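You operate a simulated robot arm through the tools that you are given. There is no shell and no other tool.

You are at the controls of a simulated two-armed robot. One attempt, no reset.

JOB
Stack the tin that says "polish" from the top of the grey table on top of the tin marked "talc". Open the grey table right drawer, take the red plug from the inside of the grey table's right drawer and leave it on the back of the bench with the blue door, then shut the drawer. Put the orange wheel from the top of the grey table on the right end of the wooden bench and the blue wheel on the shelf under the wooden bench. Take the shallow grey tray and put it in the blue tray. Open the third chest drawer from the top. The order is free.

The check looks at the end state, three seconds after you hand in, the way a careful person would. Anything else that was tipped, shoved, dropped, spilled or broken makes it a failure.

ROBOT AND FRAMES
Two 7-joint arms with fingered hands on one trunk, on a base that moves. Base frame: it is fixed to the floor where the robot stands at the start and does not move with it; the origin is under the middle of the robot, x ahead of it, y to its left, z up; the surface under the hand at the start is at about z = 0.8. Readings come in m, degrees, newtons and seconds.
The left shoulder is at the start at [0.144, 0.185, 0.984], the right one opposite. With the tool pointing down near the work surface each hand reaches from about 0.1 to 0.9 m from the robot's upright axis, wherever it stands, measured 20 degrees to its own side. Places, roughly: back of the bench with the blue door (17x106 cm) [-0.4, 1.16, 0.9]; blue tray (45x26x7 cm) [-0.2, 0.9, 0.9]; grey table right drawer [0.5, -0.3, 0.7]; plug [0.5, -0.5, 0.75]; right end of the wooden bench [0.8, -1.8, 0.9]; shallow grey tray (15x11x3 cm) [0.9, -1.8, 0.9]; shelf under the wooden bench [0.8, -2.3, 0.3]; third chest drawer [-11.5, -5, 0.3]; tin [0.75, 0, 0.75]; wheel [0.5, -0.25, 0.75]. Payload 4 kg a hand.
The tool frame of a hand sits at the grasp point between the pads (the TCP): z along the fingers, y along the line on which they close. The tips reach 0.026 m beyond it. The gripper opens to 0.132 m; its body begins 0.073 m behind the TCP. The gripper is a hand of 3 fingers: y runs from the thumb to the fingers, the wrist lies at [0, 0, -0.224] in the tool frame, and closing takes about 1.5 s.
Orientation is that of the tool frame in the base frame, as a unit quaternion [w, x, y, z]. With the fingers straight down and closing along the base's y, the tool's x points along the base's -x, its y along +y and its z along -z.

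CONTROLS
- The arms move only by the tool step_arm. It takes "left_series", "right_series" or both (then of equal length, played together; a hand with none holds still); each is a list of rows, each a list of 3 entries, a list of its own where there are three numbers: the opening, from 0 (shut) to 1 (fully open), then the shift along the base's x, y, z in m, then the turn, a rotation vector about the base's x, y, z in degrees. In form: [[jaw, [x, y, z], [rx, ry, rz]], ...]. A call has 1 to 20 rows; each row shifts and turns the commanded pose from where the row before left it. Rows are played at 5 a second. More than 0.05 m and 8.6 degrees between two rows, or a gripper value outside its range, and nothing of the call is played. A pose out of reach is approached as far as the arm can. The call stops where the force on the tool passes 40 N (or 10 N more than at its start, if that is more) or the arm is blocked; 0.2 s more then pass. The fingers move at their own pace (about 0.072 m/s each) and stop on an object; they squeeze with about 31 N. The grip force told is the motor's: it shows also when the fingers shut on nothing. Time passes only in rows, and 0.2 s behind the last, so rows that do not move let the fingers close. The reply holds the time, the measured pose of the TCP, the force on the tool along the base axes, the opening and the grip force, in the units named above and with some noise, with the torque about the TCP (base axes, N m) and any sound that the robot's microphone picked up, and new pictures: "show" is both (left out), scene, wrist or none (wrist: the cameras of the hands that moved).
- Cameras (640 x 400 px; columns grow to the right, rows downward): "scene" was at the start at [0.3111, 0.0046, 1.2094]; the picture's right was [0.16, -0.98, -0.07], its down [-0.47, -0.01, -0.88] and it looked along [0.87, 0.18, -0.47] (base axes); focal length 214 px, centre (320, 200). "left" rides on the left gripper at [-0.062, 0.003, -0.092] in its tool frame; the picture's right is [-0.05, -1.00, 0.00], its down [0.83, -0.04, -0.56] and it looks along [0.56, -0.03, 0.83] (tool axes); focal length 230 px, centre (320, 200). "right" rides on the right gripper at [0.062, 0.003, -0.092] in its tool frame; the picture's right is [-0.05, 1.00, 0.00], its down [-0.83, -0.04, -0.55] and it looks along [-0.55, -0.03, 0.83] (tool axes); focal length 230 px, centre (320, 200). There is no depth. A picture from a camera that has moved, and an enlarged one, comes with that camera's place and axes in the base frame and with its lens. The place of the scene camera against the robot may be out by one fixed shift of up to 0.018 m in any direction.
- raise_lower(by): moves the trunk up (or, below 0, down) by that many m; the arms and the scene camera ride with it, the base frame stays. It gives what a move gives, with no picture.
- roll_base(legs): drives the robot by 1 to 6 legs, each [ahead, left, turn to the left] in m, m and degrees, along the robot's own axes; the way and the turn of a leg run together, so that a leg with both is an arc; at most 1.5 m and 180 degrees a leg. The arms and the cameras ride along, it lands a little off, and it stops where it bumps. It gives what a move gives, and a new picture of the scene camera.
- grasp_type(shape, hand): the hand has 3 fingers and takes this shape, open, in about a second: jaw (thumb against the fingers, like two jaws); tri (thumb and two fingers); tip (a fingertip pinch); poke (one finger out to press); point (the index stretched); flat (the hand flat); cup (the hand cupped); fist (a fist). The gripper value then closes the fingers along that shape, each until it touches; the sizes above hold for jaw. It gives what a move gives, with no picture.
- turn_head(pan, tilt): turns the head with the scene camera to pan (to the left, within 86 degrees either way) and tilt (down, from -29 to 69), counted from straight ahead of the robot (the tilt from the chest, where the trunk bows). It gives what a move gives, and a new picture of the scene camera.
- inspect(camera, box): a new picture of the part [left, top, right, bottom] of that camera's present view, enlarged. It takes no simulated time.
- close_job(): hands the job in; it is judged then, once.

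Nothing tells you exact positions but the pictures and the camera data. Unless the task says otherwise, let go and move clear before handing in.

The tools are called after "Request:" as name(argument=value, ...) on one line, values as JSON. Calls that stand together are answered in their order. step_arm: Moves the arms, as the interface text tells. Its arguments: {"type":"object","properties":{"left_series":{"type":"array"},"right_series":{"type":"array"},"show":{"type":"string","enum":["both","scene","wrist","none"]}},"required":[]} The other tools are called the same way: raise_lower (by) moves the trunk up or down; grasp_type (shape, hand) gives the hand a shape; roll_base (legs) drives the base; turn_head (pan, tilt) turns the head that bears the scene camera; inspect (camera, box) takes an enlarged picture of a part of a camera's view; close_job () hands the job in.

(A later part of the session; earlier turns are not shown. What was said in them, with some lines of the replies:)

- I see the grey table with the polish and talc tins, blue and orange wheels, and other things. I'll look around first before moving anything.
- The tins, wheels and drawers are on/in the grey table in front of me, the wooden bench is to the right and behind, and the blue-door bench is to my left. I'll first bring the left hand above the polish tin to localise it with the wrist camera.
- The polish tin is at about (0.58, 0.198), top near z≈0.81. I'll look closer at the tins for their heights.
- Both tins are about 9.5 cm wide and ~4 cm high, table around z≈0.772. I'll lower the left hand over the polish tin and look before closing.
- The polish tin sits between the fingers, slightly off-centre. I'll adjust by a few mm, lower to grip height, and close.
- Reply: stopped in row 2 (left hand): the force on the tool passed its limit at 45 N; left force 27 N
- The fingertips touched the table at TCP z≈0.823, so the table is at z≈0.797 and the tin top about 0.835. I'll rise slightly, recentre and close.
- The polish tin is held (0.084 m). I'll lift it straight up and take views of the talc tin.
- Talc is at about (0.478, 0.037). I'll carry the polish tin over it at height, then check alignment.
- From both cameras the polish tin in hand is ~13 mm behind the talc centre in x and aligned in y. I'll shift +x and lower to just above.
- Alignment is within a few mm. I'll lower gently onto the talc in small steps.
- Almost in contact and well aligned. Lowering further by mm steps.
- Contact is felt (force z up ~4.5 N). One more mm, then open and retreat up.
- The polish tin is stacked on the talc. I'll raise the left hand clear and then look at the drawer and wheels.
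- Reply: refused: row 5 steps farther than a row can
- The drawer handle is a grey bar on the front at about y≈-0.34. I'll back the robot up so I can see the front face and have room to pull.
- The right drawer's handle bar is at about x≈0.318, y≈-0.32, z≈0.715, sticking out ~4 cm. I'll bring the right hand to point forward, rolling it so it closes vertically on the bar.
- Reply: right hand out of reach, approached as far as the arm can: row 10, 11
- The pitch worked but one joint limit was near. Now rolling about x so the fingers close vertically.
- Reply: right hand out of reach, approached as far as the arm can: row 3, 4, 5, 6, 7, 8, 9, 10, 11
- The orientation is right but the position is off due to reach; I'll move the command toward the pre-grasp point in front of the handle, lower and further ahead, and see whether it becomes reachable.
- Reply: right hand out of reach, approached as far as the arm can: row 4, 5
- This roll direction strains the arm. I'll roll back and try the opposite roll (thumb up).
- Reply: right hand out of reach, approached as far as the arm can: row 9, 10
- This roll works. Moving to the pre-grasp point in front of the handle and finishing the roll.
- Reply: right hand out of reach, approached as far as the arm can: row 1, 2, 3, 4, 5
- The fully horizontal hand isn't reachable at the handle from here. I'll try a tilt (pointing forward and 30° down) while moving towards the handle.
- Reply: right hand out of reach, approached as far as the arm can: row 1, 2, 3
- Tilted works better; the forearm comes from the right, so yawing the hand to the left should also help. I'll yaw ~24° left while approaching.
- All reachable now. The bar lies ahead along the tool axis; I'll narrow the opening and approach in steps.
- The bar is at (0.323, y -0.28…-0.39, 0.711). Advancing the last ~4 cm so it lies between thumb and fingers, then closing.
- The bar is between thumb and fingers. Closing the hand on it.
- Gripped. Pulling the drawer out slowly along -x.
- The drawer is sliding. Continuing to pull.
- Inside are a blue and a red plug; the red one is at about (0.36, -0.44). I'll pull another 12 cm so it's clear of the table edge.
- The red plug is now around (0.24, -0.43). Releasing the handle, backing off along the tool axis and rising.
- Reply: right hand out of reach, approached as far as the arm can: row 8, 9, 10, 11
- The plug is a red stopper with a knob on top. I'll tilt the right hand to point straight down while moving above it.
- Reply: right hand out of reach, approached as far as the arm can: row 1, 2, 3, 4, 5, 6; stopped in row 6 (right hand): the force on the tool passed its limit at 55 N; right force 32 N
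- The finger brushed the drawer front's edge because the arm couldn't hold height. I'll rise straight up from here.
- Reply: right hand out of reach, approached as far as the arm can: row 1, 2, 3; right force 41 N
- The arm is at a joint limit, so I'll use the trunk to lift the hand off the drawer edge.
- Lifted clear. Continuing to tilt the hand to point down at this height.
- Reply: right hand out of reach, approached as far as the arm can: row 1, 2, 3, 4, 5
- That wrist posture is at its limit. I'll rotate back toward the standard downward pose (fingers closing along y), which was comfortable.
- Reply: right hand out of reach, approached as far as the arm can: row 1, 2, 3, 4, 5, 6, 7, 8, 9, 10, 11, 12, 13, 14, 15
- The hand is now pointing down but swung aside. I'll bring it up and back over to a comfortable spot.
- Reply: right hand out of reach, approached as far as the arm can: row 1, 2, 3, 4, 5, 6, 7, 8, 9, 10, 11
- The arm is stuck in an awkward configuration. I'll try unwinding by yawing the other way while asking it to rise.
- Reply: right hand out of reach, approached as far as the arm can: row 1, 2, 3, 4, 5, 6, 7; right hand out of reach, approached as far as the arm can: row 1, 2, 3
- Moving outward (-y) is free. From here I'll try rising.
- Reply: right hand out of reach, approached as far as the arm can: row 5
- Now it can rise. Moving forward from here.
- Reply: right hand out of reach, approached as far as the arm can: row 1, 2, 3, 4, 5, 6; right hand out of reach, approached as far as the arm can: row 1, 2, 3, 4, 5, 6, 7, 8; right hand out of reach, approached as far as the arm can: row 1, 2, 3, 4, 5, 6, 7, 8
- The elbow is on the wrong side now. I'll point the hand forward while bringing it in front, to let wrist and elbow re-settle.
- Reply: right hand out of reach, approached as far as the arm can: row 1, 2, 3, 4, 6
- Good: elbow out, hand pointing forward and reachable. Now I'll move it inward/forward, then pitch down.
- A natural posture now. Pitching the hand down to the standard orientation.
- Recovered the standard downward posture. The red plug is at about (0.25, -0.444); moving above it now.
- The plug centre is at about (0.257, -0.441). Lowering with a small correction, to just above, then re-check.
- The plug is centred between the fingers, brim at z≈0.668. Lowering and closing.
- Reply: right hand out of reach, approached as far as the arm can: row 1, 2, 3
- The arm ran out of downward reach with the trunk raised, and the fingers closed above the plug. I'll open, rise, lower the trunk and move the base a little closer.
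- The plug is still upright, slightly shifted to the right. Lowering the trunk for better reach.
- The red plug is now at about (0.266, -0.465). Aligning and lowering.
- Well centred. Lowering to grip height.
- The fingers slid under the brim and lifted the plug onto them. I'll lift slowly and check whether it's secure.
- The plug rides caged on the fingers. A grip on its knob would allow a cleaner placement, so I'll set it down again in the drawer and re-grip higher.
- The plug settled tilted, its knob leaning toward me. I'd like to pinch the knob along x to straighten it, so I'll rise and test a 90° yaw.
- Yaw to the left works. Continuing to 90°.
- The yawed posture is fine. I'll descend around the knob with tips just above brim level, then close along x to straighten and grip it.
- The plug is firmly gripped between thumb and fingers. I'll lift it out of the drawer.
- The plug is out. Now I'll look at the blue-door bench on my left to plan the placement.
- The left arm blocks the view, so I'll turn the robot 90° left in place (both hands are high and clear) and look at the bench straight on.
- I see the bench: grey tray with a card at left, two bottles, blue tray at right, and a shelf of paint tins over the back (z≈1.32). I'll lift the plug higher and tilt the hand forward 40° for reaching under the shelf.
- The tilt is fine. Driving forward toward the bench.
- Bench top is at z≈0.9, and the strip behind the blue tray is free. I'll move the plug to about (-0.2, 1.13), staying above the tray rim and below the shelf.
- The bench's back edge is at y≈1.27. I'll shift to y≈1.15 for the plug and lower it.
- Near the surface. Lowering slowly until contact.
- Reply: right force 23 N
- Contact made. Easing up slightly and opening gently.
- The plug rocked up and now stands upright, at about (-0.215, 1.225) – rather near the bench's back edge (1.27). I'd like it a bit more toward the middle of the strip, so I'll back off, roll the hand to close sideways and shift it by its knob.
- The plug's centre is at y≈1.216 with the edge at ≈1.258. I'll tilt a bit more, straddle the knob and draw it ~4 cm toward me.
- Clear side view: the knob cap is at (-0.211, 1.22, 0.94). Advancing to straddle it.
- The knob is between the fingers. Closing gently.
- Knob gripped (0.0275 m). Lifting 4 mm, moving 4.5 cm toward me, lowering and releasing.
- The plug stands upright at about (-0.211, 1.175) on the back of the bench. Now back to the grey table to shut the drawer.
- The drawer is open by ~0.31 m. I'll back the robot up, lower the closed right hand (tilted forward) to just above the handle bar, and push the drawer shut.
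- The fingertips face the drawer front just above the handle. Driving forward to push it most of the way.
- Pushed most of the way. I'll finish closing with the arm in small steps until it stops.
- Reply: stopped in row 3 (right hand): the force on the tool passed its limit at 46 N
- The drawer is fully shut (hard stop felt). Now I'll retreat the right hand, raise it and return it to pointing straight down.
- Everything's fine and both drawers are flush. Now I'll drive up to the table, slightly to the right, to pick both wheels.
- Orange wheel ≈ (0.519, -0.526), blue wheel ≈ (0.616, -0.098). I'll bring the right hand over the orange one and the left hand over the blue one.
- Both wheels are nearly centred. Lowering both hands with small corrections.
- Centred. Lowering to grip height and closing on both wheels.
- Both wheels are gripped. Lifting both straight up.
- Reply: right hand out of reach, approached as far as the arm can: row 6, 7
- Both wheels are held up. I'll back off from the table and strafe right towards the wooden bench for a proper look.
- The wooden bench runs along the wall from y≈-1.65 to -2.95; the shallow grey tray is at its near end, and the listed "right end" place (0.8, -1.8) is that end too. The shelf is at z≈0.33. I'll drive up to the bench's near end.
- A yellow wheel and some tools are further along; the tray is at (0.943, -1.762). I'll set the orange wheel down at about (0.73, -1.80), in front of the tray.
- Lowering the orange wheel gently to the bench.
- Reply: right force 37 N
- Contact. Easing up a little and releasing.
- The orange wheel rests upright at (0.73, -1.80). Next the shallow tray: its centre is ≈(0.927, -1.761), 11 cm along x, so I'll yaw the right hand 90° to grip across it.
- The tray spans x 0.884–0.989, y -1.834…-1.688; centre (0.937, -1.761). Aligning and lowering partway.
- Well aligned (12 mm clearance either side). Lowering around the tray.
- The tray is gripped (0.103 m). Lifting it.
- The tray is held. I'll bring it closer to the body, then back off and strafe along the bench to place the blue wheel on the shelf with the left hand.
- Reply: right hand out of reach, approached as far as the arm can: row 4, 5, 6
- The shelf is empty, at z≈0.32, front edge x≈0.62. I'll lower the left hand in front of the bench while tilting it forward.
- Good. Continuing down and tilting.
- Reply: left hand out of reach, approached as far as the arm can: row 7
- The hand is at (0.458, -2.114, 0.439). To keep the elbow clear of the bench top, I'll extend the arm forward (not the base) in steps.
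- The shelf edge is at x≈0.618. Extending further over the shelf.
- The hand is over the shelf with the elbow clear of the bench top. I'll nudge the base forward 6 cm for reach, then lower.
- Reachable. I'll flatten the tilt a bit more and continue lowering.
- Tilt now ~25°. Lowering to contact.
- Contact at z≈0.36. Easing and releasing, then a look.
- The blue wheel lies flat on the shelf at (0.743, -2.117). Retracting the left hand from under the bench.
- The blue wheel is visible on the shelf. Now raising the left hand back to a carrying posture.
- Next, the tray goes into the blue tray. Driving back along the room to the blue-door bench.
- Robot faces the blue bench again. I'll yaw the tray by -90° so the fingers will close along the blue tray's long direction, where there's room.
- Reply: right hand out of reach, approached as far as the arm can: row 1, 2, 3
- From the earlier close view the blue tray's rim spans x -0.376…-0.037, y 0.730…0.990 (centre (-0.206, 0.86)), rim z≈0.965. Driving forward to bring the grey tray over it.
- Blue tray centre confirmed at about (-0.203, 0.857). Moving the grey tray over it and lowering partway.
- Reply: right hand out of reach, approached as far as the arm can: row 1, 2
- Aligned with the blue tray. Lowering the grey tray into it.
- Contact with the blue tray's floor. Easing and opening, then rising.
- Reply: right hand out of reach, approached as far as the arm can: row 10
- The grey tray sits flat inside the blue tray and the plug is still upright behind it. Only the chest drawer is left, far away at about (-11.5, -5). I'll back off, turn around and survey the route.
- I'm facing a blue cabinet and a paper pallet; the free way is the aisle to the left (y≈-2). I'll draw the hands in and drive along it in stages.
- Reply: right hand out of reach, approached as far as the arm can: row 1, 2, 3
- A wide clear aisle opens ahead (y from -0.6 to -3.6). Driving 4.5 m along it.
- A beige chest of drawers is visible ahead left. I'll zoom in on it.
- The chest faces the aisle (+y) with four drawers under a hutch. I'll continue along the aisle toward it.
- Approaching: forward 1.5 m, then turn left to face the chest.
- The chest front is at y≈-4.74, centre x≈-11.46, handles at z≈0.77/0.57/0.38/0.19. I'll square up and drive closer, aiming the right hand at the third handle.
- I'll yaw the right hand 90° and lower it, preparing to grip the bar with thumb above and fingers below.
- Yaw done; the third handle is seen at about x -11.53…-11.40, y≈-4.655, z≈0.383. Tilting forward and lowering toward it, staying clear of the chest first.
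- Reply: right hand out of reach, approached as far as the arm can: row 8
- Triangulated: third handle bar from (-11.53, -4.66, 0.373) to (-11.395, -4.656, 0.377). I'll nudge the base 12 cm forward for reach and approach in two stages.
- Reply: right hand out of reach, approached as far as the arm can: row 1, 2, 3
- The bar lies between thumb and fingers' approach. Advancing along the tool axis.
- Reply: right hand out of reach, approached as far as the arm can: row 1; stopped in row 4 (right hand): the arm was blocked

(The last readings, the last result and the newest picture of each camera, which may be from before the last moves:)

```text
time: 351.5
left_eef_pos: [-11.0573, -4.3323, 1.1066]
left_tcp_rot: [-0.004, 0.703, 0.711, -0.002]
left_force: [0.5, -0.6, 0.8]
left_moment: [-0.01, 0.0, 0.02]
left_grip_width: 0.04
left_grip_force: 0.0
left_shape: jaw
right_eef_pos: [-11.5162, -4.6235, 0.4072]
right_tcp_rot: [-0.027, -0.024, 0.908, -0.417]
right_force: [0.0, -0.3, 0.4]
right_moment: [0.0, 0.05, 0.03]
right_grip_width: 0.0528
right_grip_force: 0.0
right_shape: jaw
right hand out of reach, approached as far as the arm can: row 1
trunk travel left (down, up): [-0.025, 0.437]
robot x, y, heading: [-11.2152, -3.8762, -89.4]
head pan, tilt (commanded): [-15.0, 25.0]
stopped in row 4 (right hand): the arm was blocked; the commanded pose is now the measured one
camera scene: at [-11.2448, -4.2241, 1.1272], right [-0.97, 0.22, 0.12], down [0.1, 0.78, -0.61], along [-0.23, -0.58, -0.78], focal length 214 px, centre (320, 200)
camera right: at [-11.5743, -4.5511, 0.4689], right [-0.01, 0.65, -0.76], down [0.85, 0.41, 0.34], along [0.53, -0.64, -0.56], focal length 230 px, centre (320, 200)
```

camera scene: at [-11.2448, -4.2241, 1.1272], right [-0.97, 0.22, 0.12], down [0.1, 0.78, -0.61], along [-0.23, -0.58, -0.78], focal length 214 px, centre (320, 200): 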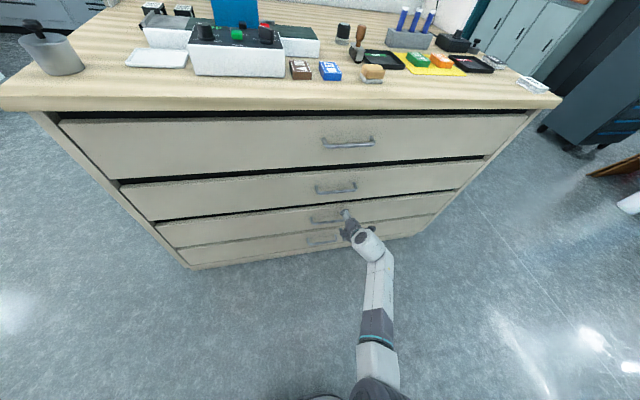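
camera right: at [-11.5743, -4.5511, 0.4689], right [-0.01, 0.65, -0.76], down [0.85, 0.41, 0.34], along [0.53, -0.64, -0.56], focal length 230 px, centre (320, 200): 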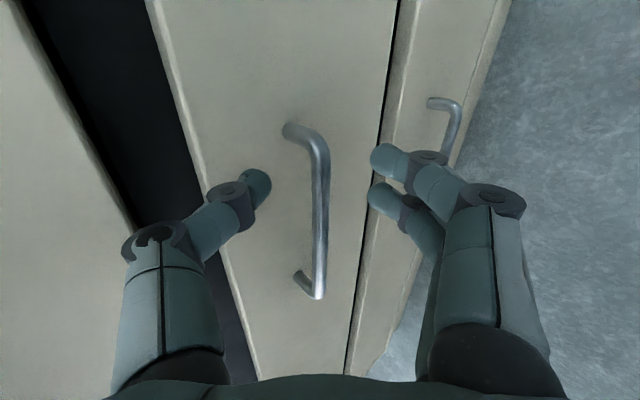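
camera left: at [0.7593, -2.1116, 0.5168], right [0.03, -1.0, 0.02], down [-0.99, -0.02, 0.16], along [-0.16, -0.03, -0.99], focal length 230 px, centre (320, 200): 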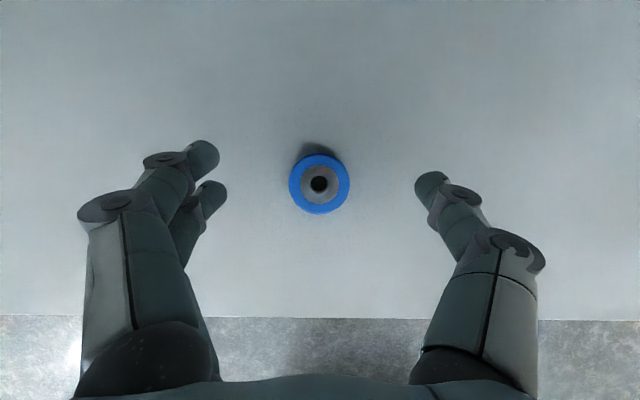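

The arm is near a limit and drifted sideways, so I'll use the base and trunk for the last centimetres: shift left 5 cm, lower the trunk 2.5 cm, then forward ~3 cm.

Request:
roll_base(legs=[[0, 0.05, 0]])

Request:
raise_lower(by=-0.024)

Request:
step_arm(right_series=[[0.4, [0, 0, 0], [0, 0, 0]]], show="both")

```text
time: 352.4
left_eef_pos: [-11.0049, -4.3309, 1.1057]
left_tcp_rot: [-0.003, 0.702, 0.712, -0.002]
left_force: [0.8, -0.3, -0.3]
left_moment: [0.0, 0.05, 0.02]
left_grip_width: 0.0398
left_grip_force: 0.0
left_shape: jaw
right_eef_pos: [-11.4639, -4.6223, 0.4076]
right_tcp_rot: [-0.026, -0.025, 0.908, -0.417]
right_force: [0.2, -1.3, 1.1]
right_moment: [0.02, 0.0, -0.04]
right_grip_width: 0.0528
right_grip_force: 0.0
right_shape: jaw
trunk travel left (down, up): [-0.025, 0.437]
robot x, y, heading: [-11.1614, -3.8768, -89.5]
head pan, tilt (commanded): [-15.0, 25.0]
camera scene: at [-11.1929, -4.2235, 1.1272], right [-0.97, 0.22, 0.12], down [0.1, 0.78, -0.61], along [-0.23, -0.58, -0.78], focal length 214 px, centre (320, 200)
```

scene: 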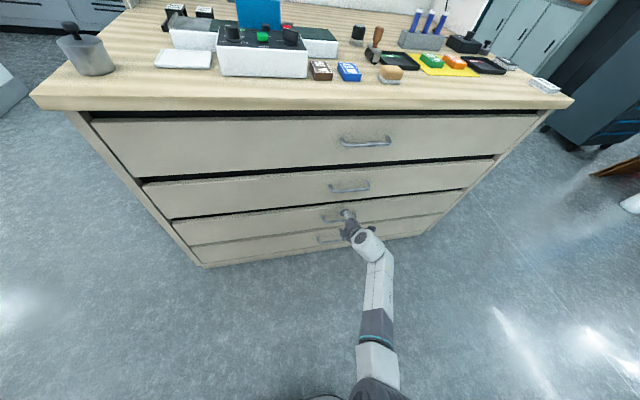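

```text
time: 353.1
left_eef_pos: [-11.0068, -4.3419, 1.0697]
left_tcp_rot: [-0.013, 0.703, 0.711, 0.005]
left_force: [-0.2, 0.4, -0.6]
left_moment: [-0.05, 0.03, 0.01]
left_grip_width: 0.04
left_grip_force: 0.1
left_shape: jaw
right_eef_pos: [-11.4654, -4.6221, 0.3832]
right_tcp_rot: [-0.025, -0.025, 0.908, -0.417]
right_force: [-0.4, 0.4, 0.2]
right_moment: [0.02, 0.01, 0.04]
right_grip_width: 0.0532
right_grip_force: 0.1
right_shape: jaw
trunk travel left (down, up): [-0.001, 0.461]
robot x, y, heading: [-11.1662, -3.8766, -89.3]
head pan, tilt (commanded): [-15.0, 25.0]
```

```text
time: 353.5
left_eef_pos: [-11.006, -4.344, 1.0676]
left_tcp_rot: [-0.013, 0.702, 0.712, 0.005]
left_force: [-0.4, -0.4, -0.2]
left_moment: [-0.02, 0.02, 0.0]
left_grip_width: 0.0398
left_grip_force: 0.0
left_shape: jaw
right_eef_pos: [-11.4662, -4.6218, 0.3828]
right_tcp_rot: [-0.025, -0.024, 0.908, -0.417]
right_force: [-0.8, 0.4, 0.2]
right_moment: [0.02, -0.04, -0.01]
right_grip_width: 0.053
right_grip_force: 0.0
right_shape: jaw
trunk travel left (down, up): [-0.001, 0.461]
robot x, y, heading: [-11.1678, -3.8754, -89.4]
head pan, tilt (commanded): [-15.0, 25.0]
camera scene: at [-11.1945, -4.248, 1.0839], right [-0.97, 0.21, 0.13], down [0.1, 0.82, -0.57], along [-0.23, -0.54, -0.81], focal length 214 px, centre (320, 200)
camera right: at [-11.5237, -4.5501, 0.4439], right [-0.01, 0.65, -0.76], down [0.85, 0.41, 0.34], along [0.53, -0.64, -0.56], focal length 230 px, centre (320, 200)
```

scene: 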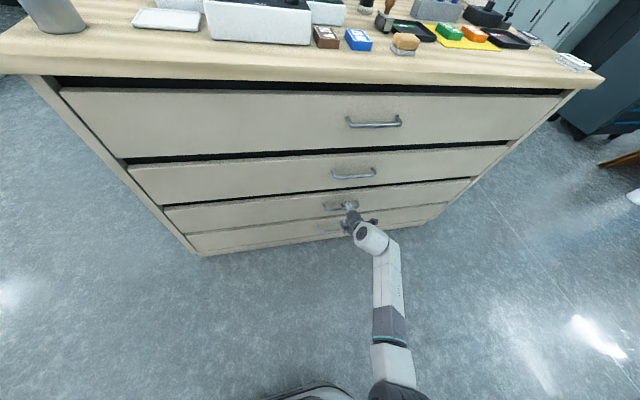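
right: 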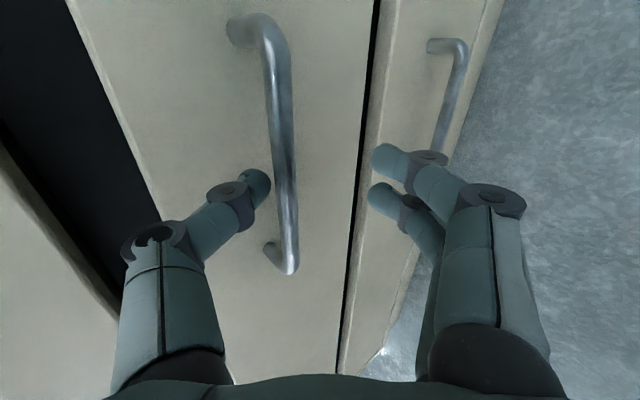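

The bar is close to the thumb side, so I'll raise the hand slightly and then go forward.

Request:
step_arm(right_series=[[0.45, [0, 0, 0.008], [0, 0, 0]], [0.45, [0, -0.01, 0], [0, 0, 0]], [0.45, [0, -0.01, -0.002], [0, 0, 0]], [0.45, [0, -0.008, -0.003], [0, 0, 0]], [0.45, [0, 0, 0], [0, 0, 0]]], show="both")

```text
time: 354.7
left_eef_pos: [-11.0048, -4.3417, 1.0686]
left_tcp_rot: [-0.013, 0.702, 0.712, 0.005]
left_force: [0.5, -0.2, 0.4]
left_moment: [0.01, 0.03, -0.02]
left_grip_width: 0.04
left_grip_force: 0.1
left_shape: jaw
right_eef_pos: [-11.4643, -4.6426, 0.3787]
right_tcp_rot: [-0.022, -0.025, 0.907, -0.419]
right_force: [1.9, 16.9, 5.3]
right_moment: [-0.32, -0.02, -0.04]
right_grip_width: 0.0526
right_grip_force: 0.2
right_shape: jaw
right hand out of reach, approached as far as the arm can: row 3
trunk travel left (down, up): [-0.001, 0.461]
robot x, y, heading: [-11.1669, -3.8743, -89.1]
head pan, tilt (commanded): [-15.0, 25.0]
camera scene: at [-11.1939, -4.2465, 1.0845], right [-0.97, 0.21, 0.13], down [0.1, 0.82, -0.57], along [-0.23, -0.54, -0.81], focal length 214 px, centre (320, 200)
camera right: at [-11.5225, -4.57, 0.4391], right [-0.01, 0.65, -0.76], down [0.84, 0.42, 0.34], along [0.54, -0.64, -0.55], focal length 230 px, centre (320, 200)
```

scene: 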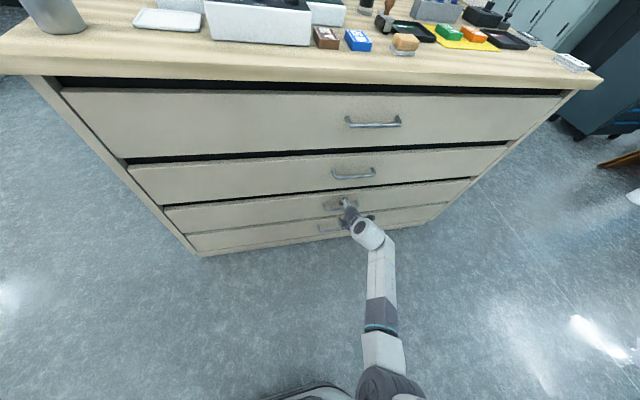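
right: 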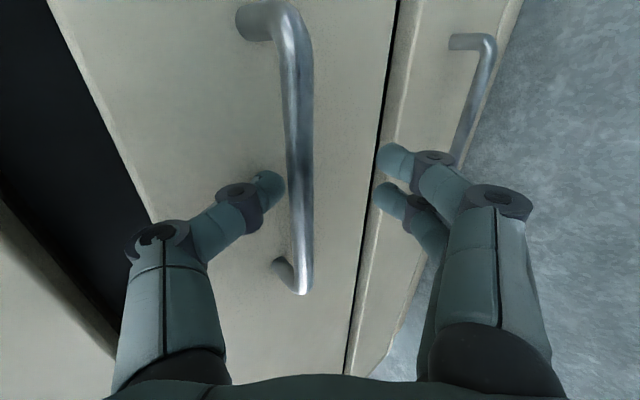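

The thumb tip touches the drawer front behind the bar – the bar is between thumb and fingers. Closing.

Request:
step_arm(right_series=[[0.3, [0, 0.002, 0], [0, 0, 0]], [0.1, [0, 0, 0], [0, 0, 0]], [0, [0, 0, 0], [0, 0, 0]], [0, [0, 0, 0], [0, 0, 0]], [0, [0, 0, 0], [0, 0, 0]], [0, [0, 0, 0], [0, 0, 0]]], show="both")

```text
time: 356.1
left_eef_pos: [-11.0063, -4.3425, 1.0674]
left_tcp_rot: [-0.013, 0.703, 0.712, 0.006]
left_force: [-0.8, -0.2, 0.1]
left_moment: [-0.01, -0.02, -0.02]
left_grip_width: 0.04
left_grip_force: 0.1
left_shape: jaw
right_eef_pos: [-11.463, -4.6419, 0.3766]
right_tcp_rot: [-0.024, -0.025, 0.907, -0.421]
right_force: [1.8, -8.0, 5.8]
right_moment: [0.03, 0.02, 0.0]
right_grip_width: 0.0
right_grip_force: 30.8
right_shape: jaw
trunk travel left (down, up): [-0.001, 0.461]
robot x, y, heading: [-11.1647, -3.875, -89.4]
head pan, tilt (commanded): [-15.0, 25.0]
camera scene: at [-11.1941, -4.2476, 1.0843], right [-0.97, 0.21, 0.13], down [0.1, 0.82, -0.57], along [-0.23, -0.54, -0.81], focal length 214 px, centre (320, 200)
camera right: at [-11.5215, -4.5696, 0.4394], right [-0.01, 0.65, -0.76], down [0.84, 0.42, 0.34], along [0.54, -0.64, -0.55], focal length 230 px, centre (320, 200)
```

scene: 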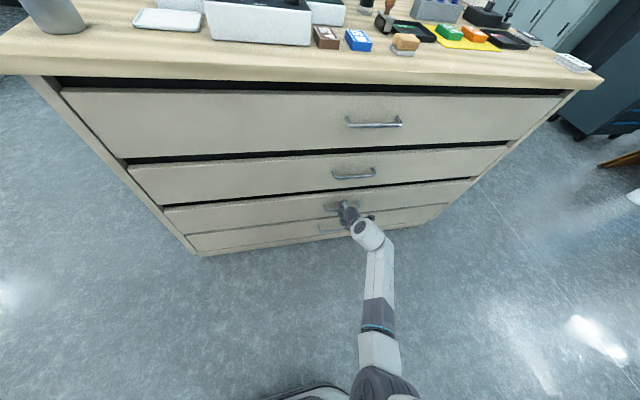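
right: 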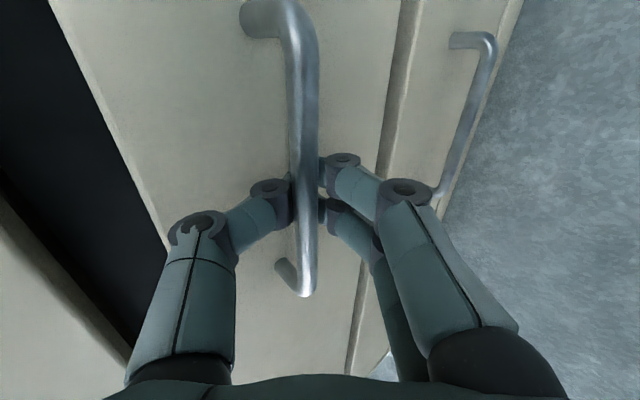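

The fingertips have closed beyond the bar, so it's hooked inside the grip. Pulling back gently to test.

Request:
step_arm(right_series=[[0, [0, 0.01, 0], [0, 0, 0]], [0, [0, 0.015, 0], [0, 0, 0]], [0, [0, 0.015, 0], [0, 0, 0]], [0, [0, 0, 0], [0, 0, 0]]], show="both")

```text
time: 357.1
left_eef_pos: [-11.0087, -4.3441, 1.0698]
left_tcp_rot: [-0.013, 0.703, 0.711, 0.006]
left_force: [0.1, 0.1, 0.1]
left_moment: [-0.01, 0.0, -0.02]
left_grip_width: 0.0397
left_grip_force: 0.1
left_shape: jaw
right_eef_pos: [-11.4627, -4.6156, 0.3886]
right_tcp_rot: [-0.022, -0.02, 0.904, -0.426]
right_force: [-1.4, 4.3, -32.1]
right_moment: [-0.1, -0.05, -0.01]
right_grip_width: 0.0
right_grip_force: 30.9
right_shape: jaw
trunk travel left (down, up): [-0.001, 0.461]
robot x, y, heading: [-11.1679, -3.8764, -89.3]
head pan, tilt (commanded): [-15.0, 25.0]
camera scene: at [-11.196, -4.2498, 1.0848], right [-0.97, 0.21, 0.13], down [0.1, 0.82, -0.57], along [-0.23, -0.54, -0.81], focal length 214 px, centre (320, 200)
camera right: at [-11.5216, -4.5424, 0.4485], right [0.0, 0.64, -0.77], down [0.84, 0.41, 0.34], along [0.54, -0.65, -0.54], focal length 230 px, centre (320, 200)
```

scene: 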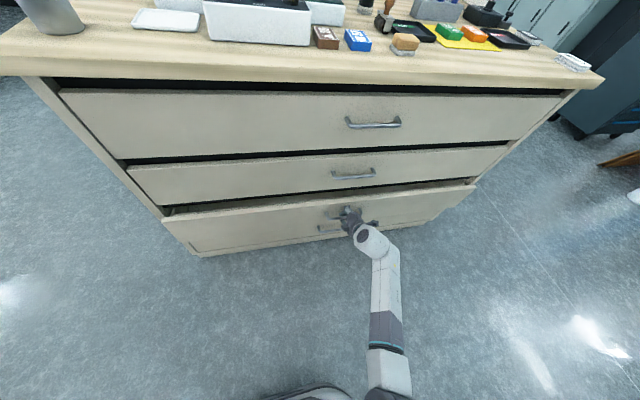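
right: 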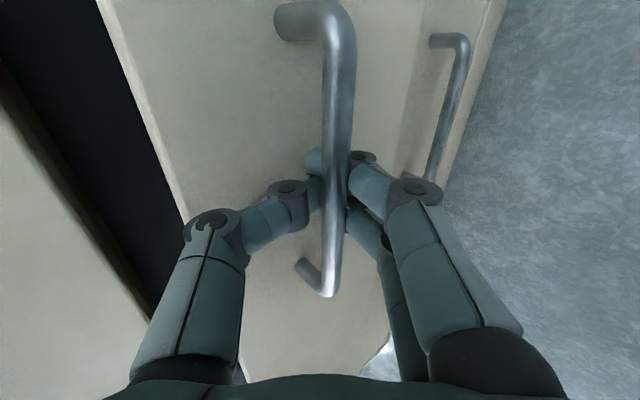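

The third drawer is moving. I'll relieve the vertical force a little and keep pulling.

Request:
step_arm(right_series=[[0, [0, 0.0, -0.006], [0, 0, 0]], [0, [0, 0.01, -0.003], [0, 0, 0]], [0, [0, 0.015, 0], [0, 0, 0]], [0, [0, 0, 0], [0, 0, 0]]], show="wrist")

```text
time: 358.1
left_eef_pos: [-11.0064, -4.3464, 1.0646]
left_tcp_rot: [-0.014, 0.702, 0.712, 0.007]
left_force: [-0.1, 0.6, -0.9]
left_moment: [-0.04, 0.0, -0.01]
left_grip_width: 0.0396
left_grip_force: 0.1
left_shape: jaw
right_eef_pos: [-11.4644, -4.6071, 0.3875]
right_tcp_rot: [-0.023, -0.021, 0.9, -0.434]
right_force: [2.1, 2.0, -28.3]
right_moment: [-0.25, -0.09, -0.05]
right_grip_width: 0.0001
right_grip_force: 31.2
right_shape: jaw
trunk travel left (down, up): [-0.001, 0.461]
robot x, y, heading: [-11.1627, -3.8756, -89.1]
head pan, tilt (commanded): [-15.0, 25.0]
stopped in row 4 (right hand): the force on the tool passed its limit at 43 N (the readings are from after the stop); the commanded pose is now the measured one
camera right: at [-11.5226, -4.5331, 0.4466], right [-0.01, 0.62, -0.78], down [0.84, 0.42, 0.33], along [0.54, -0.66, -0.53], focal length 230 px, centre (320, 200)
```

right: 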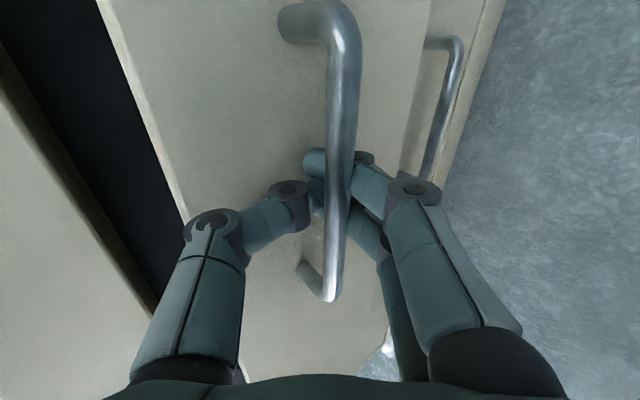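

Request:
step_arm(right_series=[[0, [0, 0.0, -0.002], [0, 0, 0]], [0, [0, 0, 0], [0, 0, 0]]], show="none")

```text
time: 358.8
left_eef_pos: [-11.0077, -4.3471, 1.0657]
left_tcp_rot: [-0.014, 0.702, 0.712, 0.007]
left_force: [-0.4, -0.2, -0.2]
left_moment: [-0.01, 0.01, -0.01]
left_grip_width: 0.0398
left_grip_force: 0.0
left_shape: jaw
right_eef_pos: [-11.4635, -4.6073, 0.3882]
right_tcp_rot: [-0.024, -0.019, 0.899, -0.436]
right_force: [-1.9, -0.6, -30.6]
right_moment: [-0.28, -0.07, 0.01]
right_grip_width: 0.0
right_grip_force: 31.1
right_shape: jaw
trunk travel left (down, up): [-0.001, 0.461]
robot x, y, heading: [-11.1612, -3.8746, -89.1]
head pan, tilt (commanded): [-15.0, 25.0]
```

Request:
step_arm(right_series=[[0, [0, 0.0, -0.004], [0, 0, 0]], [0, [0, 0, -0.004], [0, 0, 0]], [0, [0, 0, 0], [0, 0, 0]]], show="wrist")

```text
time: 359.6
left_eef_pos: [-11.0062, -4.3437, 1.0671]
left_tcp_rot: [-0.015, 0.702, 0.712, 0.007]
left_force: [-0.7, 0.4, -0.3]
left_moment: [0.01, 0.02, -0.02]
left_grip_width: 0.0397
left_grip_force: 0.0
left_shape: jaw
right_eef_pos: [-11.4636, -4.6076, 0.3843]
right_tcp_rot: [-0.024, -0.021, 0.898, -0.439]
right_force: [-1.1, -2.8, -10.2]
right_moment: [-0.11, -0.01, -0.01]
right_grip_width: 0.0
right_grip_force: 30.7
right_shape: jaw
trunk travel left (down, up): [-0.001, 0.461]
robot x, y, heading: [-11.1634, -3.8749, -89.3]
head pan, tilt (commanded): [-15.0, 25.0]
camera right: at [-11.5222, -4.5325, 0.443], right [-0.01, 0.61, -0.79], down [0.84, 0.43, 0.32], along [0.53, -0.67, -0.52], focal length 230 px, centre (320, 200)
```

right: 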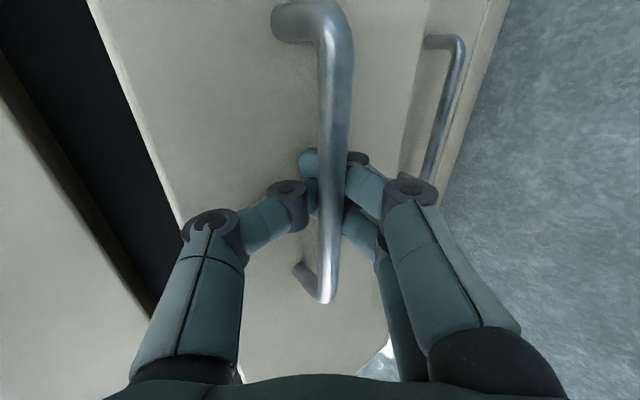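

The vertical force has dropped. Now pulling by driving the base slowly backward.

Request:
roll_base(legs=[[-0.1, 0, 0]])

Request:
step_arm(right_series=[[0, [0, 0, 0], [0, 0, 0]]], show="both")

```text
time: 360.7
left_eef_pos: [-11.0096, -4.2442, 1.0691]
left_tcp_rot: [-0.013, 0.702, 0.712, 0.006]
left_force: [0.4, 0.5, -0.8]
left_moment: [0.01, -0.02, 0.03]
left_grip_width: 0.0397
left_grip_force: 0.1
left_shape: jaw
right_eef_pos: [-11.4656, -4.5073, 0.3843]
right_tcp_rot: [-0.024, -0.02, 0.898, -0.438]
right_force: [4.0, -2.9, -11.2]
right_moment: [-0.06, -0.06, 0.02]
right_grip_width: 0.0
right_grip_force: 31.1
right_shape: jaw
trunk travel left (down, up): [-0.001, 0.461]
robot x, y, heading: [-11.1652, -3.7766, -89.3]
head pan, tilt (commanded): [-15.0, 25.0]
camera scene: at [-11.1966, -4.1495, 1.0839], right [-0.97, 0.21, 0.13], down [0.1, 0.82, -0.57], along [-0.23, -0.54, -0.81], focal length 214 px, centre (320, 200)
```

scene: 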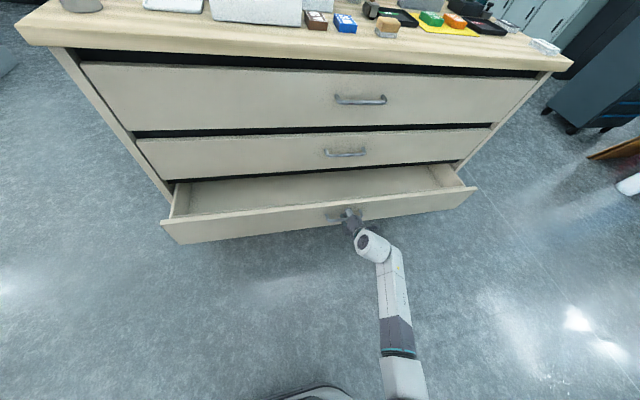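

```text
time: 361.1
left_eef_pos: [-11.0075, -4.244, 1.0678]
left_tcp_rot: [-0.014, 0.702, 0.712, 0.006]
left_force: [-0.3, -0.7, -0.3]
left_moment: [0.0, -0.02, 0.01]
left_grip_width: 0.0399
left_grip_force: 0.1
left_shape: jaw
right_eef_pos: [-11.4656, -4.5064, 0.3845]
right_tcp_rot: [-0.024, -0.021, 0.898, -0.438]
right_force: [2.2, -0.9, -6.9]
right_moment: [-0.02, -0.05, -0.06]
right_grip_width: 0.0001
right_grip_force: 30.5
right_shape: jaw
trunk travel left (down, up): [-0.001, 0.461]
robot x, y, heading: [-11.1661, -3.7791, -89.2]
head pan, tilt (commanded): [-15.0, 25.0]
camera scene: at [-11.1963, -4.1498, 1.0839], right [-0.97, 0.21, 0.13], down [0.1, 0.82, -0.57], along [-0.23, -0.54, -0.81], focal length 214 px, centre (320, 200)
camera right: at [-11.5243, -4.4328, 0.4419], right [-0.01, 0.62, -0.79], down [0.85, 0.42, 0.33], along [0.53, -0.66, -0.52], focal length 230 px, centre (320, 200)
```

scene: 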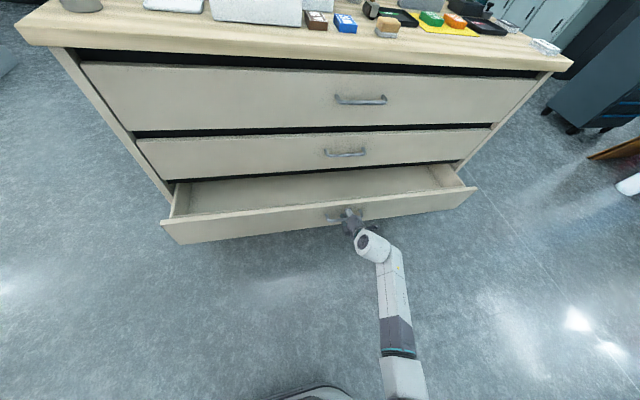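
right: 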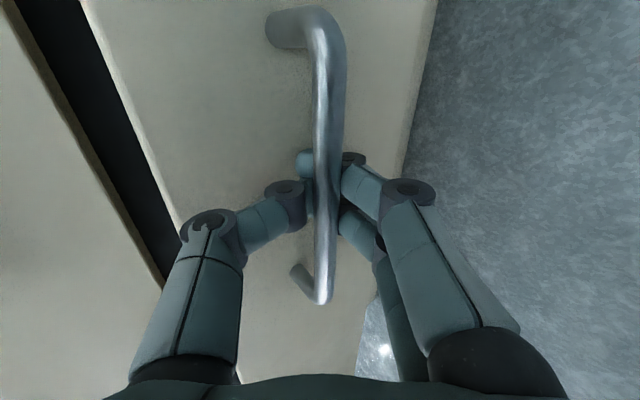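

The third drawer opens smoothly. Pulling further.

Request:
roll_base(legs=[[-0.17, 0, 0]])

Request:
step_arm(right_series=[[0, [0, 0, 0], [0, 0, 0]]], show="both")

```text
time: 362.5
left_eef_pos: [-11.01, -4.0816, 1.0667]
left_tcp_rot: [-0.013, 0.703, 0.711, 0.007]
left_force: [0.8, 0.3, 0.0]
left_moment: [0.04, -0.03, -0.01]
left_grip_width: 0.0399
left_grip_force: 0.0
left_shape: jaw
right_eef_pos: [-11.4677, -4.3433, 0.3832]
right_tcp_rot: [-0.025, -0.02, 0.898, -0.438]
right_force: [3.1, -3.4, -10.7]
right_moment: [-0.07, -0.08, -0.05]
right_grip_width: 0.0
right_grip_force: 31.1
right_shape: jaw
trunk travel left (down, up): [-0.001, 0.461]
robot x, y, heading: [-11.1687, -3.6127, -89.3]
head pan, tilt (commanded): [-15.0, 25.0]
camera scene: at [-11.1985, -3.9857, 1.0838], right [-0.97, 0.21, 0.13], down [0.1, 0.82, -0.57], along [-0.23, -0.54, -0.81], focal length 214 px, centre (320, 200)
```

scene: 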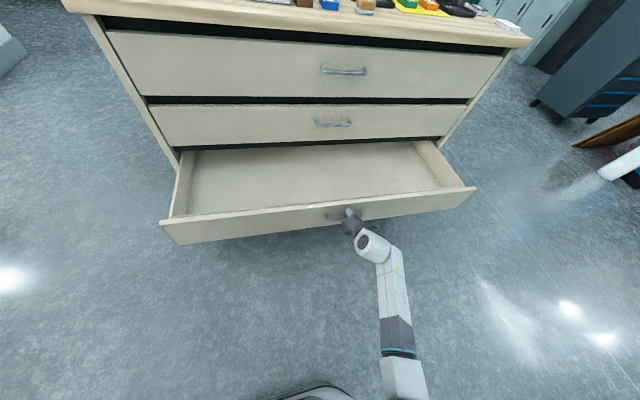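

```text
time: 362.9
left_eef_pos: [-11.0105, -4.0814, 1.0676]
left_tcp_rot: [-0.013, 0.703, 0.711, 0.005]
left_force: [0.0, 0.3, -1.0]
left_moment: [0.0, 0.01, 0.01]
left_grip_width: 0.04
left_grip_force: 0.0
left_shape: jaw
right_eef_pos: [-11.4678, -4.3427, 0.3834]
right_tcp_rot: [-0.024, -0.019, 0.898, -0.438]
right_force: [1.9, -1.6, -6.8]
right_moment: [-0.05, -0.06, -0.03]
right_grip_width: 0.0
right_grip_force: 31.0
right_shape: jaw
trunk travel left (down, up): [-0.001, 0.461]
robot x, y, heading: [-11.1626, -3.6167, -89.5]
head pan, tilt (commanded): [-15.0, 25.0]
camera scene: at [-11.1983, -3.986, 1.0837], right [-0.97, 0.21, 0.13], down [0.1, 0.82, -0.57], along [-0.23, -0.54, -0.81], focal length 214 px, centre (320, 200)
camera right: at [-11.5265, -4.2686, 0.4417], right [-0.01, 0.62, -0.79], down [0.85, 0.42, 0.33], along [0.53, -0.66, -0.52], focal length 230 px, centre (320, 200)
```

scene: 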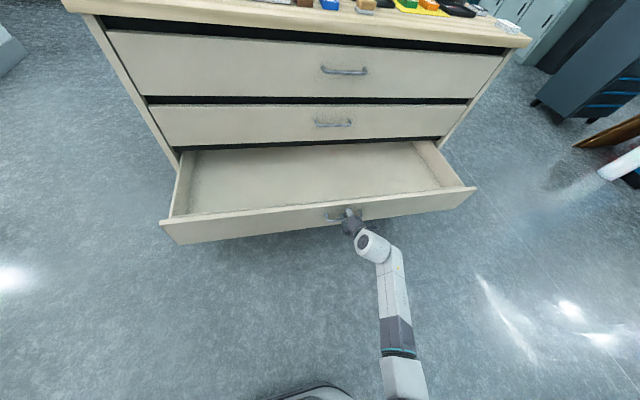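
right: 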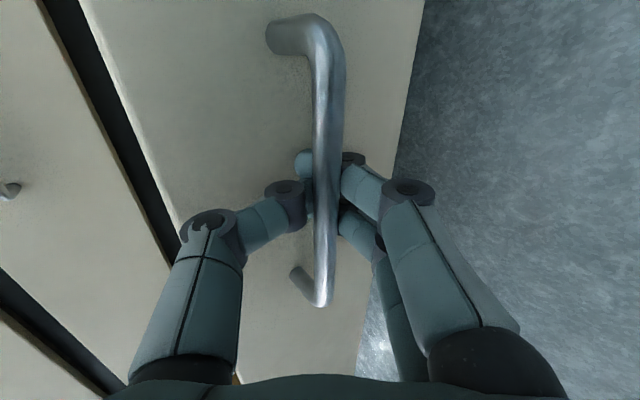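

Open by ~0.30 m. A little more to be clearly open, then release.

Request:
roll_base(legs=[[-0.06, 0, 0]])

Request:
step_arm(right_series=[[0, [0, 0, 0], [0, 0, 0]]], show="both")

```text
time: 363.9
left_eef_pos: [-11.0112, -4.0224, 1.0679]
left_tcp_rot: [-0.014, 0.702, 0.712, 0.007]
left_force: [0.4, 1.1, 0.2]
left_moment: [-0.02, -0.01, -0.03]
left_grip_width: 0.0396
left_grip_force: 0.1
left_shape: jaw
right_eef_pos: [-11.4687, -4.2865, 0.3842]
right_tcp_rot: [-0.023, -0.021, 0.898, -0.439]
right_force: [1.6, -2.4, -10.2]
right_moment: [-0.04, -0.05, -0.03]
right_grip_width: 0.0001
right_grip_force: 31.1
right_shape: jaw
trunk travel left (down, up): [-0.001, 0.461]
robot x, y, heading: [-11.166, -3.5546, -89.2]
head pan, tilt (commanded): [-15.0, 25.0]
camera scene: at [-11.1989, -3.9273, 1.0839], right [-0.97, 0.21, 0.13], down [0.1, 0.82, -0.57], along [-0.23, -0.54, -0.81], focal length 214 px, centre (320, 200)
```

scene: 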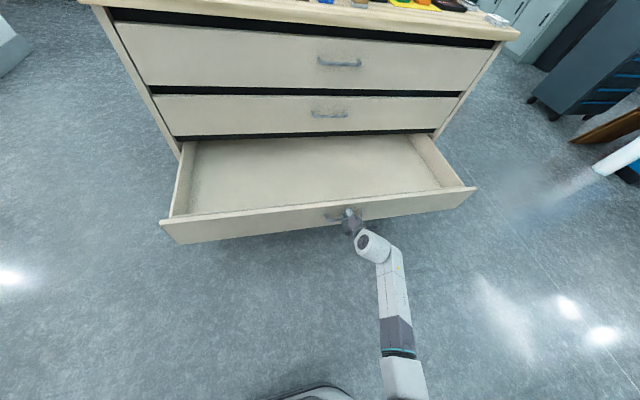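

```text
time: 364.3
left_eef_pos: [-11.0116, -4.0229, 1.0673]
left_tcp_rot: [-0.014, 0.703, 0.711, 0.006]
left_force: [-0.7, -0.1, 0.3]
left_moment: [0.01, 0.02, 0.02]
left_grip_width: 0.0398
left_grip_force: 0.1
left_shape: jaw
right_eef_pos: [-11.4697, -4.2853, 0.3832]
right_tcp_rot: [-0.024, -0.021, 0.899, -0.438]
right_force: [0.7, -0.5, -6.8]
right_moment: [-0.04, -0.02, 0.02]
right_grip_width: 0.0001
right_grip_force: 31.7
right_shape: jaw
trunk travel left (down, up): [-0.001, 0.461]
robot x, y, heading: [-11.1694, -3.556, -89.2]
head pan, tilt (commanded): [-15.0, 25.0]
camera scene: at [-11.1986, -3.9276, 1.0838], right [-0.97, 0.21, 0.13], down [0.1, 0.82, -0.57], along [-0.23, -0.54, -0.81], focal length 214 px, centre (320, 200)
camera right: at [-11.5268, -4.2106, 0.4416], right [-0.01, 0.62, -0.79], down [0.85, 0.42, 0.32], along [0.53, -0.66, -0.52], focal length 230 px, centre (320, 200)
```

scene: 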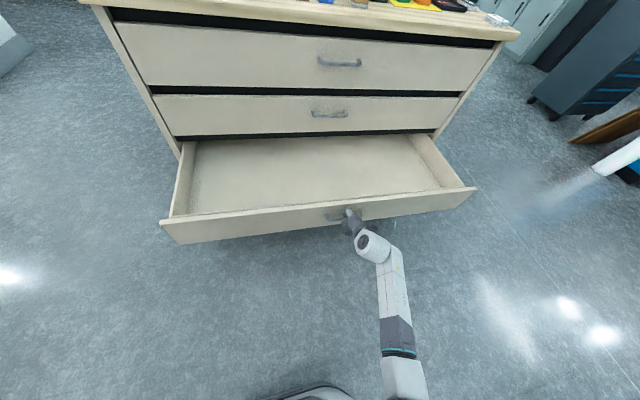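
right: 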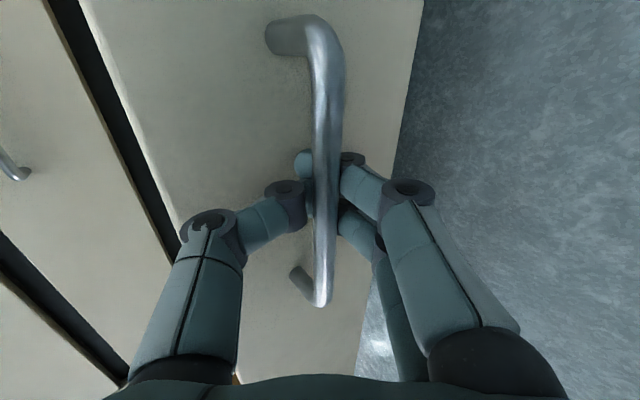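

The drawer is open ~0.36 m. Releasing: opening the fingers and withdrawing back along the tool axis.

Request:
step_arm(right_series=[[0.25, [0, 0, 0], [0, 0, 0]], [0.4, [0, 0, 0], [0, 0, 0]], [0.4, [0, 0, 0], [0, 0, 0]], [0.4, [0, 0.003, 0.004], [0, 0, 0]], [0.4, [0, 0.006, 0.006], [0, 0, 0]], [0.4, [0, 0.01, 0.009], [0, 0, 0]], [0.4, [0, 0.015, 0.013], [0, 0, 0]], [0.4, [0, 0, 0], [0, 0, 0]]], show="both")

```text
time: 366.1
left_eef_pos: [-11.0107, -4.0224, 1.0692]
left_tcp_rot: [-0.013, 0.703, 0.711, 0.006]
left_force: [0.4, 1.2, -0.2]
left_moment: [0.01, 0.02, 0.04]
left_grip_width: 0.04
left_grip_force: 0.0
left_shape: jaw
right_eef_pos: [-11.4691, -4.2535, 0.4168]
right_tcp_rot: [-0.024, -0.021, 0.898, -0.439]
right_force: [0.2, 0.2, 0.1]
right_moment: [-0.03, 0.0, 0.0]
right_grip_width: 0.0524
right_grip_force: 0.0
right_shape: jaw
trunk travel left (down, up): [-0.001, 0.461]
robot x, y, heading: [-11.1679, -3.5529, -89.0]
head pan, tilt (commanded): [-15.0, 25.0]
camera scene: at [-11.1983, -3.9272, 1.0839], right [-0.97, 0.21, 0.13], down [0.1, 0.82, -0.57], along [-0.23, -0.54, -0.81], focal length 214 px, centre (320, 200)
camera right: at [-11.5269, -4.1787, 0.4739], right [-0.01, 0.62, -0.79], down [0.85, 0.42, 0.32], along [0.53, -0.66, -0.52], focal length 230 px, centre (320, 200)
```

scene: 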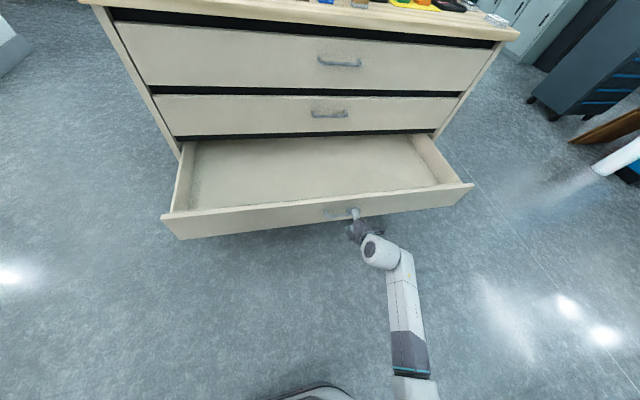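
right: 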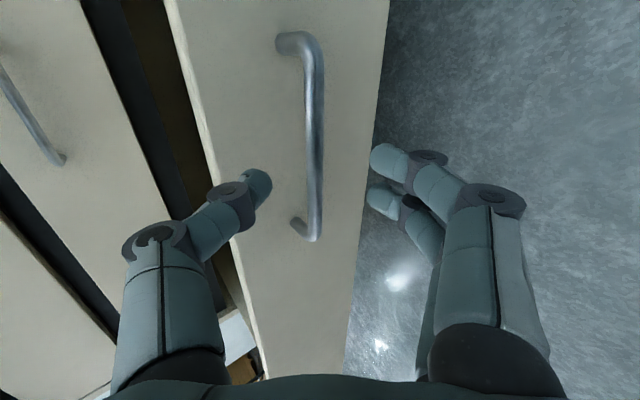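

Released. Backing the robot clear of the chest and checking the result.

Request:
roll_base(legs=[[-0.5, 0, 0]])

Request:
turn_head(pan=0, tilt=10)

Request:
inspect(camera="scene", box=[160, 40, 480, 240])

```text
time: 369.1
left_eef_pos: [-11.0152, -3.5116, 1.0689]
left_tcp_rot: [-0.013, 0.701, 0.713, 0.005]
left_force: [0.2, 0.4, 0.8]
left_moment: [-0.02, -0.01, -0.02]
left_grip_width: 0.0398
left_grip_force: 0.0
left_shape: jaw
right_eef_pos: [-11.473, -3.7458, 0.4162]
right_tcp_rot: [-0.024, -0.022, 0.898, -0.438]
right_force: [0.1, -0.4, 0.4]
right_moment: [0.01, 0.0, -0.03]
right_grip_width: 0.0521
right_grip_force: 0.2
right_shape: jaw
trunk travel left (down, up): [-0.001, 0.461]
robot x, y, heading: [-11.1734, -3.0435, -89.0]
head pan, tilt (commanded): [-15.0, 25.0]
camera scene: at [-11.2037, -3.4168, 1.0842], right [-0.97, 0.21, 0.13], down [0.1, 0.82, -0.57], along [-0.23, -0.54, -0.81], focal length 214 px, centre (320, 200)
```

scene: 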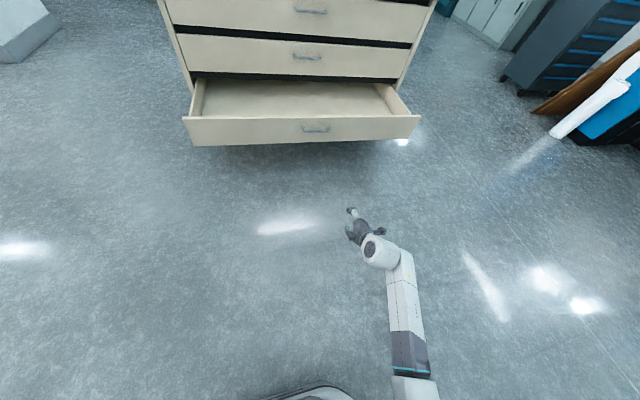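

```text
time: 369.9
left_eef_pos: [-11.0166, -3.5116, 1.0679]
left_tcp_rot: [-0.013, 0.701, 0.713, 0.005]
left_force: [0.3, 0.3, 0.5]
left_moment: [-0.01, 0.04, -0.01]
left_grip_width: 0.0397
left_grip_force: 0.0
left_shape: jaw
right_eef_pos: [-11.472, -3.7456, 0.4165]
right_tcp_rot: [-0.024, -0.023, 0.898, -0.438]
right_force: [-1.4, -0.6, 0.1]
right_moment: [0.0, -0.01, 0.0]
right_grip_width: 0.0521
right_grip_force: 0.0
right_shape: jaw
trunk travel left (down, up): [-0.001, 0.461]
robot x, y, heading: [-11.1782, -3.0438, -89.2]
head pan, tilt (commanded): [0.0, 10.0]
camera scene: at [-11.1797, -3.4328, 1.1028], right [-1.0, -0.02, 0.0], down [-0.01, 0.65, -0.76], along [0.01, -0.76, -0.65], focal length 214 px, centre (320, 200)
```

scene: 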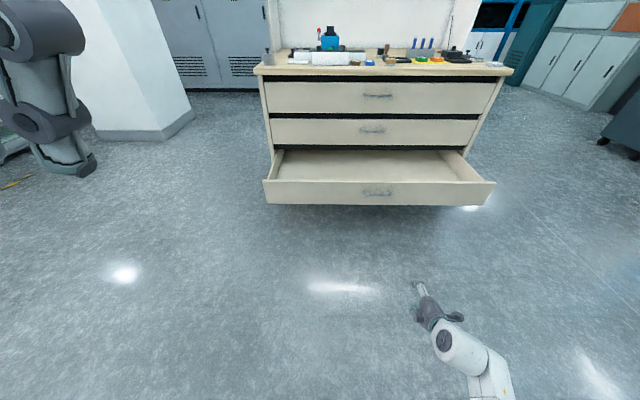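

```text
2.00 times, centred on (320, 140) of scene
camera zoom: at [-11.1797, -3.4328, 1.1028], right [-1.0, -0.02, 0.0], down [-0.01, 0.65, -0.76], along [0.01, -0.76, -0.65], focal length 429 px, centre (320, 320)
```

zoom: 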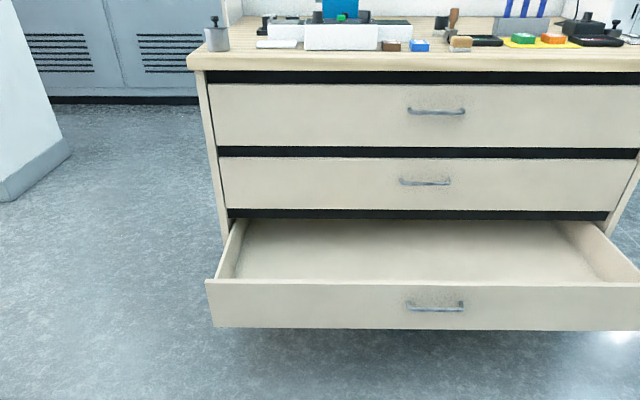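

The third chest drawer is clearly open, the items on top of the chest are untouched, and my hands are clear. The other parts were checked along the way:
- **Tins:** the polish tin is stacked on the talc tin.
- **Drawer and plug:** the drawer is shut and the plug is upright on the back of the blue-door bench.
- **Wheels:** the orange wheel is on the listed right-end spot and the blue wheel is on the shelf.
- **Tray:** the grey tray is in the blue tray.

I'm handing in now.

Request:
close_job()

```text
The job is handed in.
```

I finished all the parts of the job and handed it in; the result of the check hasn't come back.

| Task | End state |
|---|---|
| Polish tin | Stacked on the talc tin, aligned to within a few millimetres |
| Red plug | Standing upright on the back of the blue-door bench, about 8 cm from the back edge |
| Grey table right drawer | Pushed fully shut until it hit its stop |
| Orange wheel | On the wooden bench at about (0.73, -1.80) |
| Blue wheel | Lying flat on the shelf under the wooden bench |
| Shallow grey tray | Flat inside the blue tray |
| Third chest drawer | Open by about 36 cm |

- **Orange wheel placement:** someone facing the wooden bench from the front would call that end the left one. I followed your listed place for the right end, (0.8, -1.8).
- **Hard contact:** while I was picking up the plug, a finger pressed on the open drawer's top edge at about 55 N. I saw no damage, and the drawer slid and shut normally afterwards. The plug also tipped over inside the drawer once, but I set it upright when placing it on the bench.

I saw nothing else knocked over or moved.
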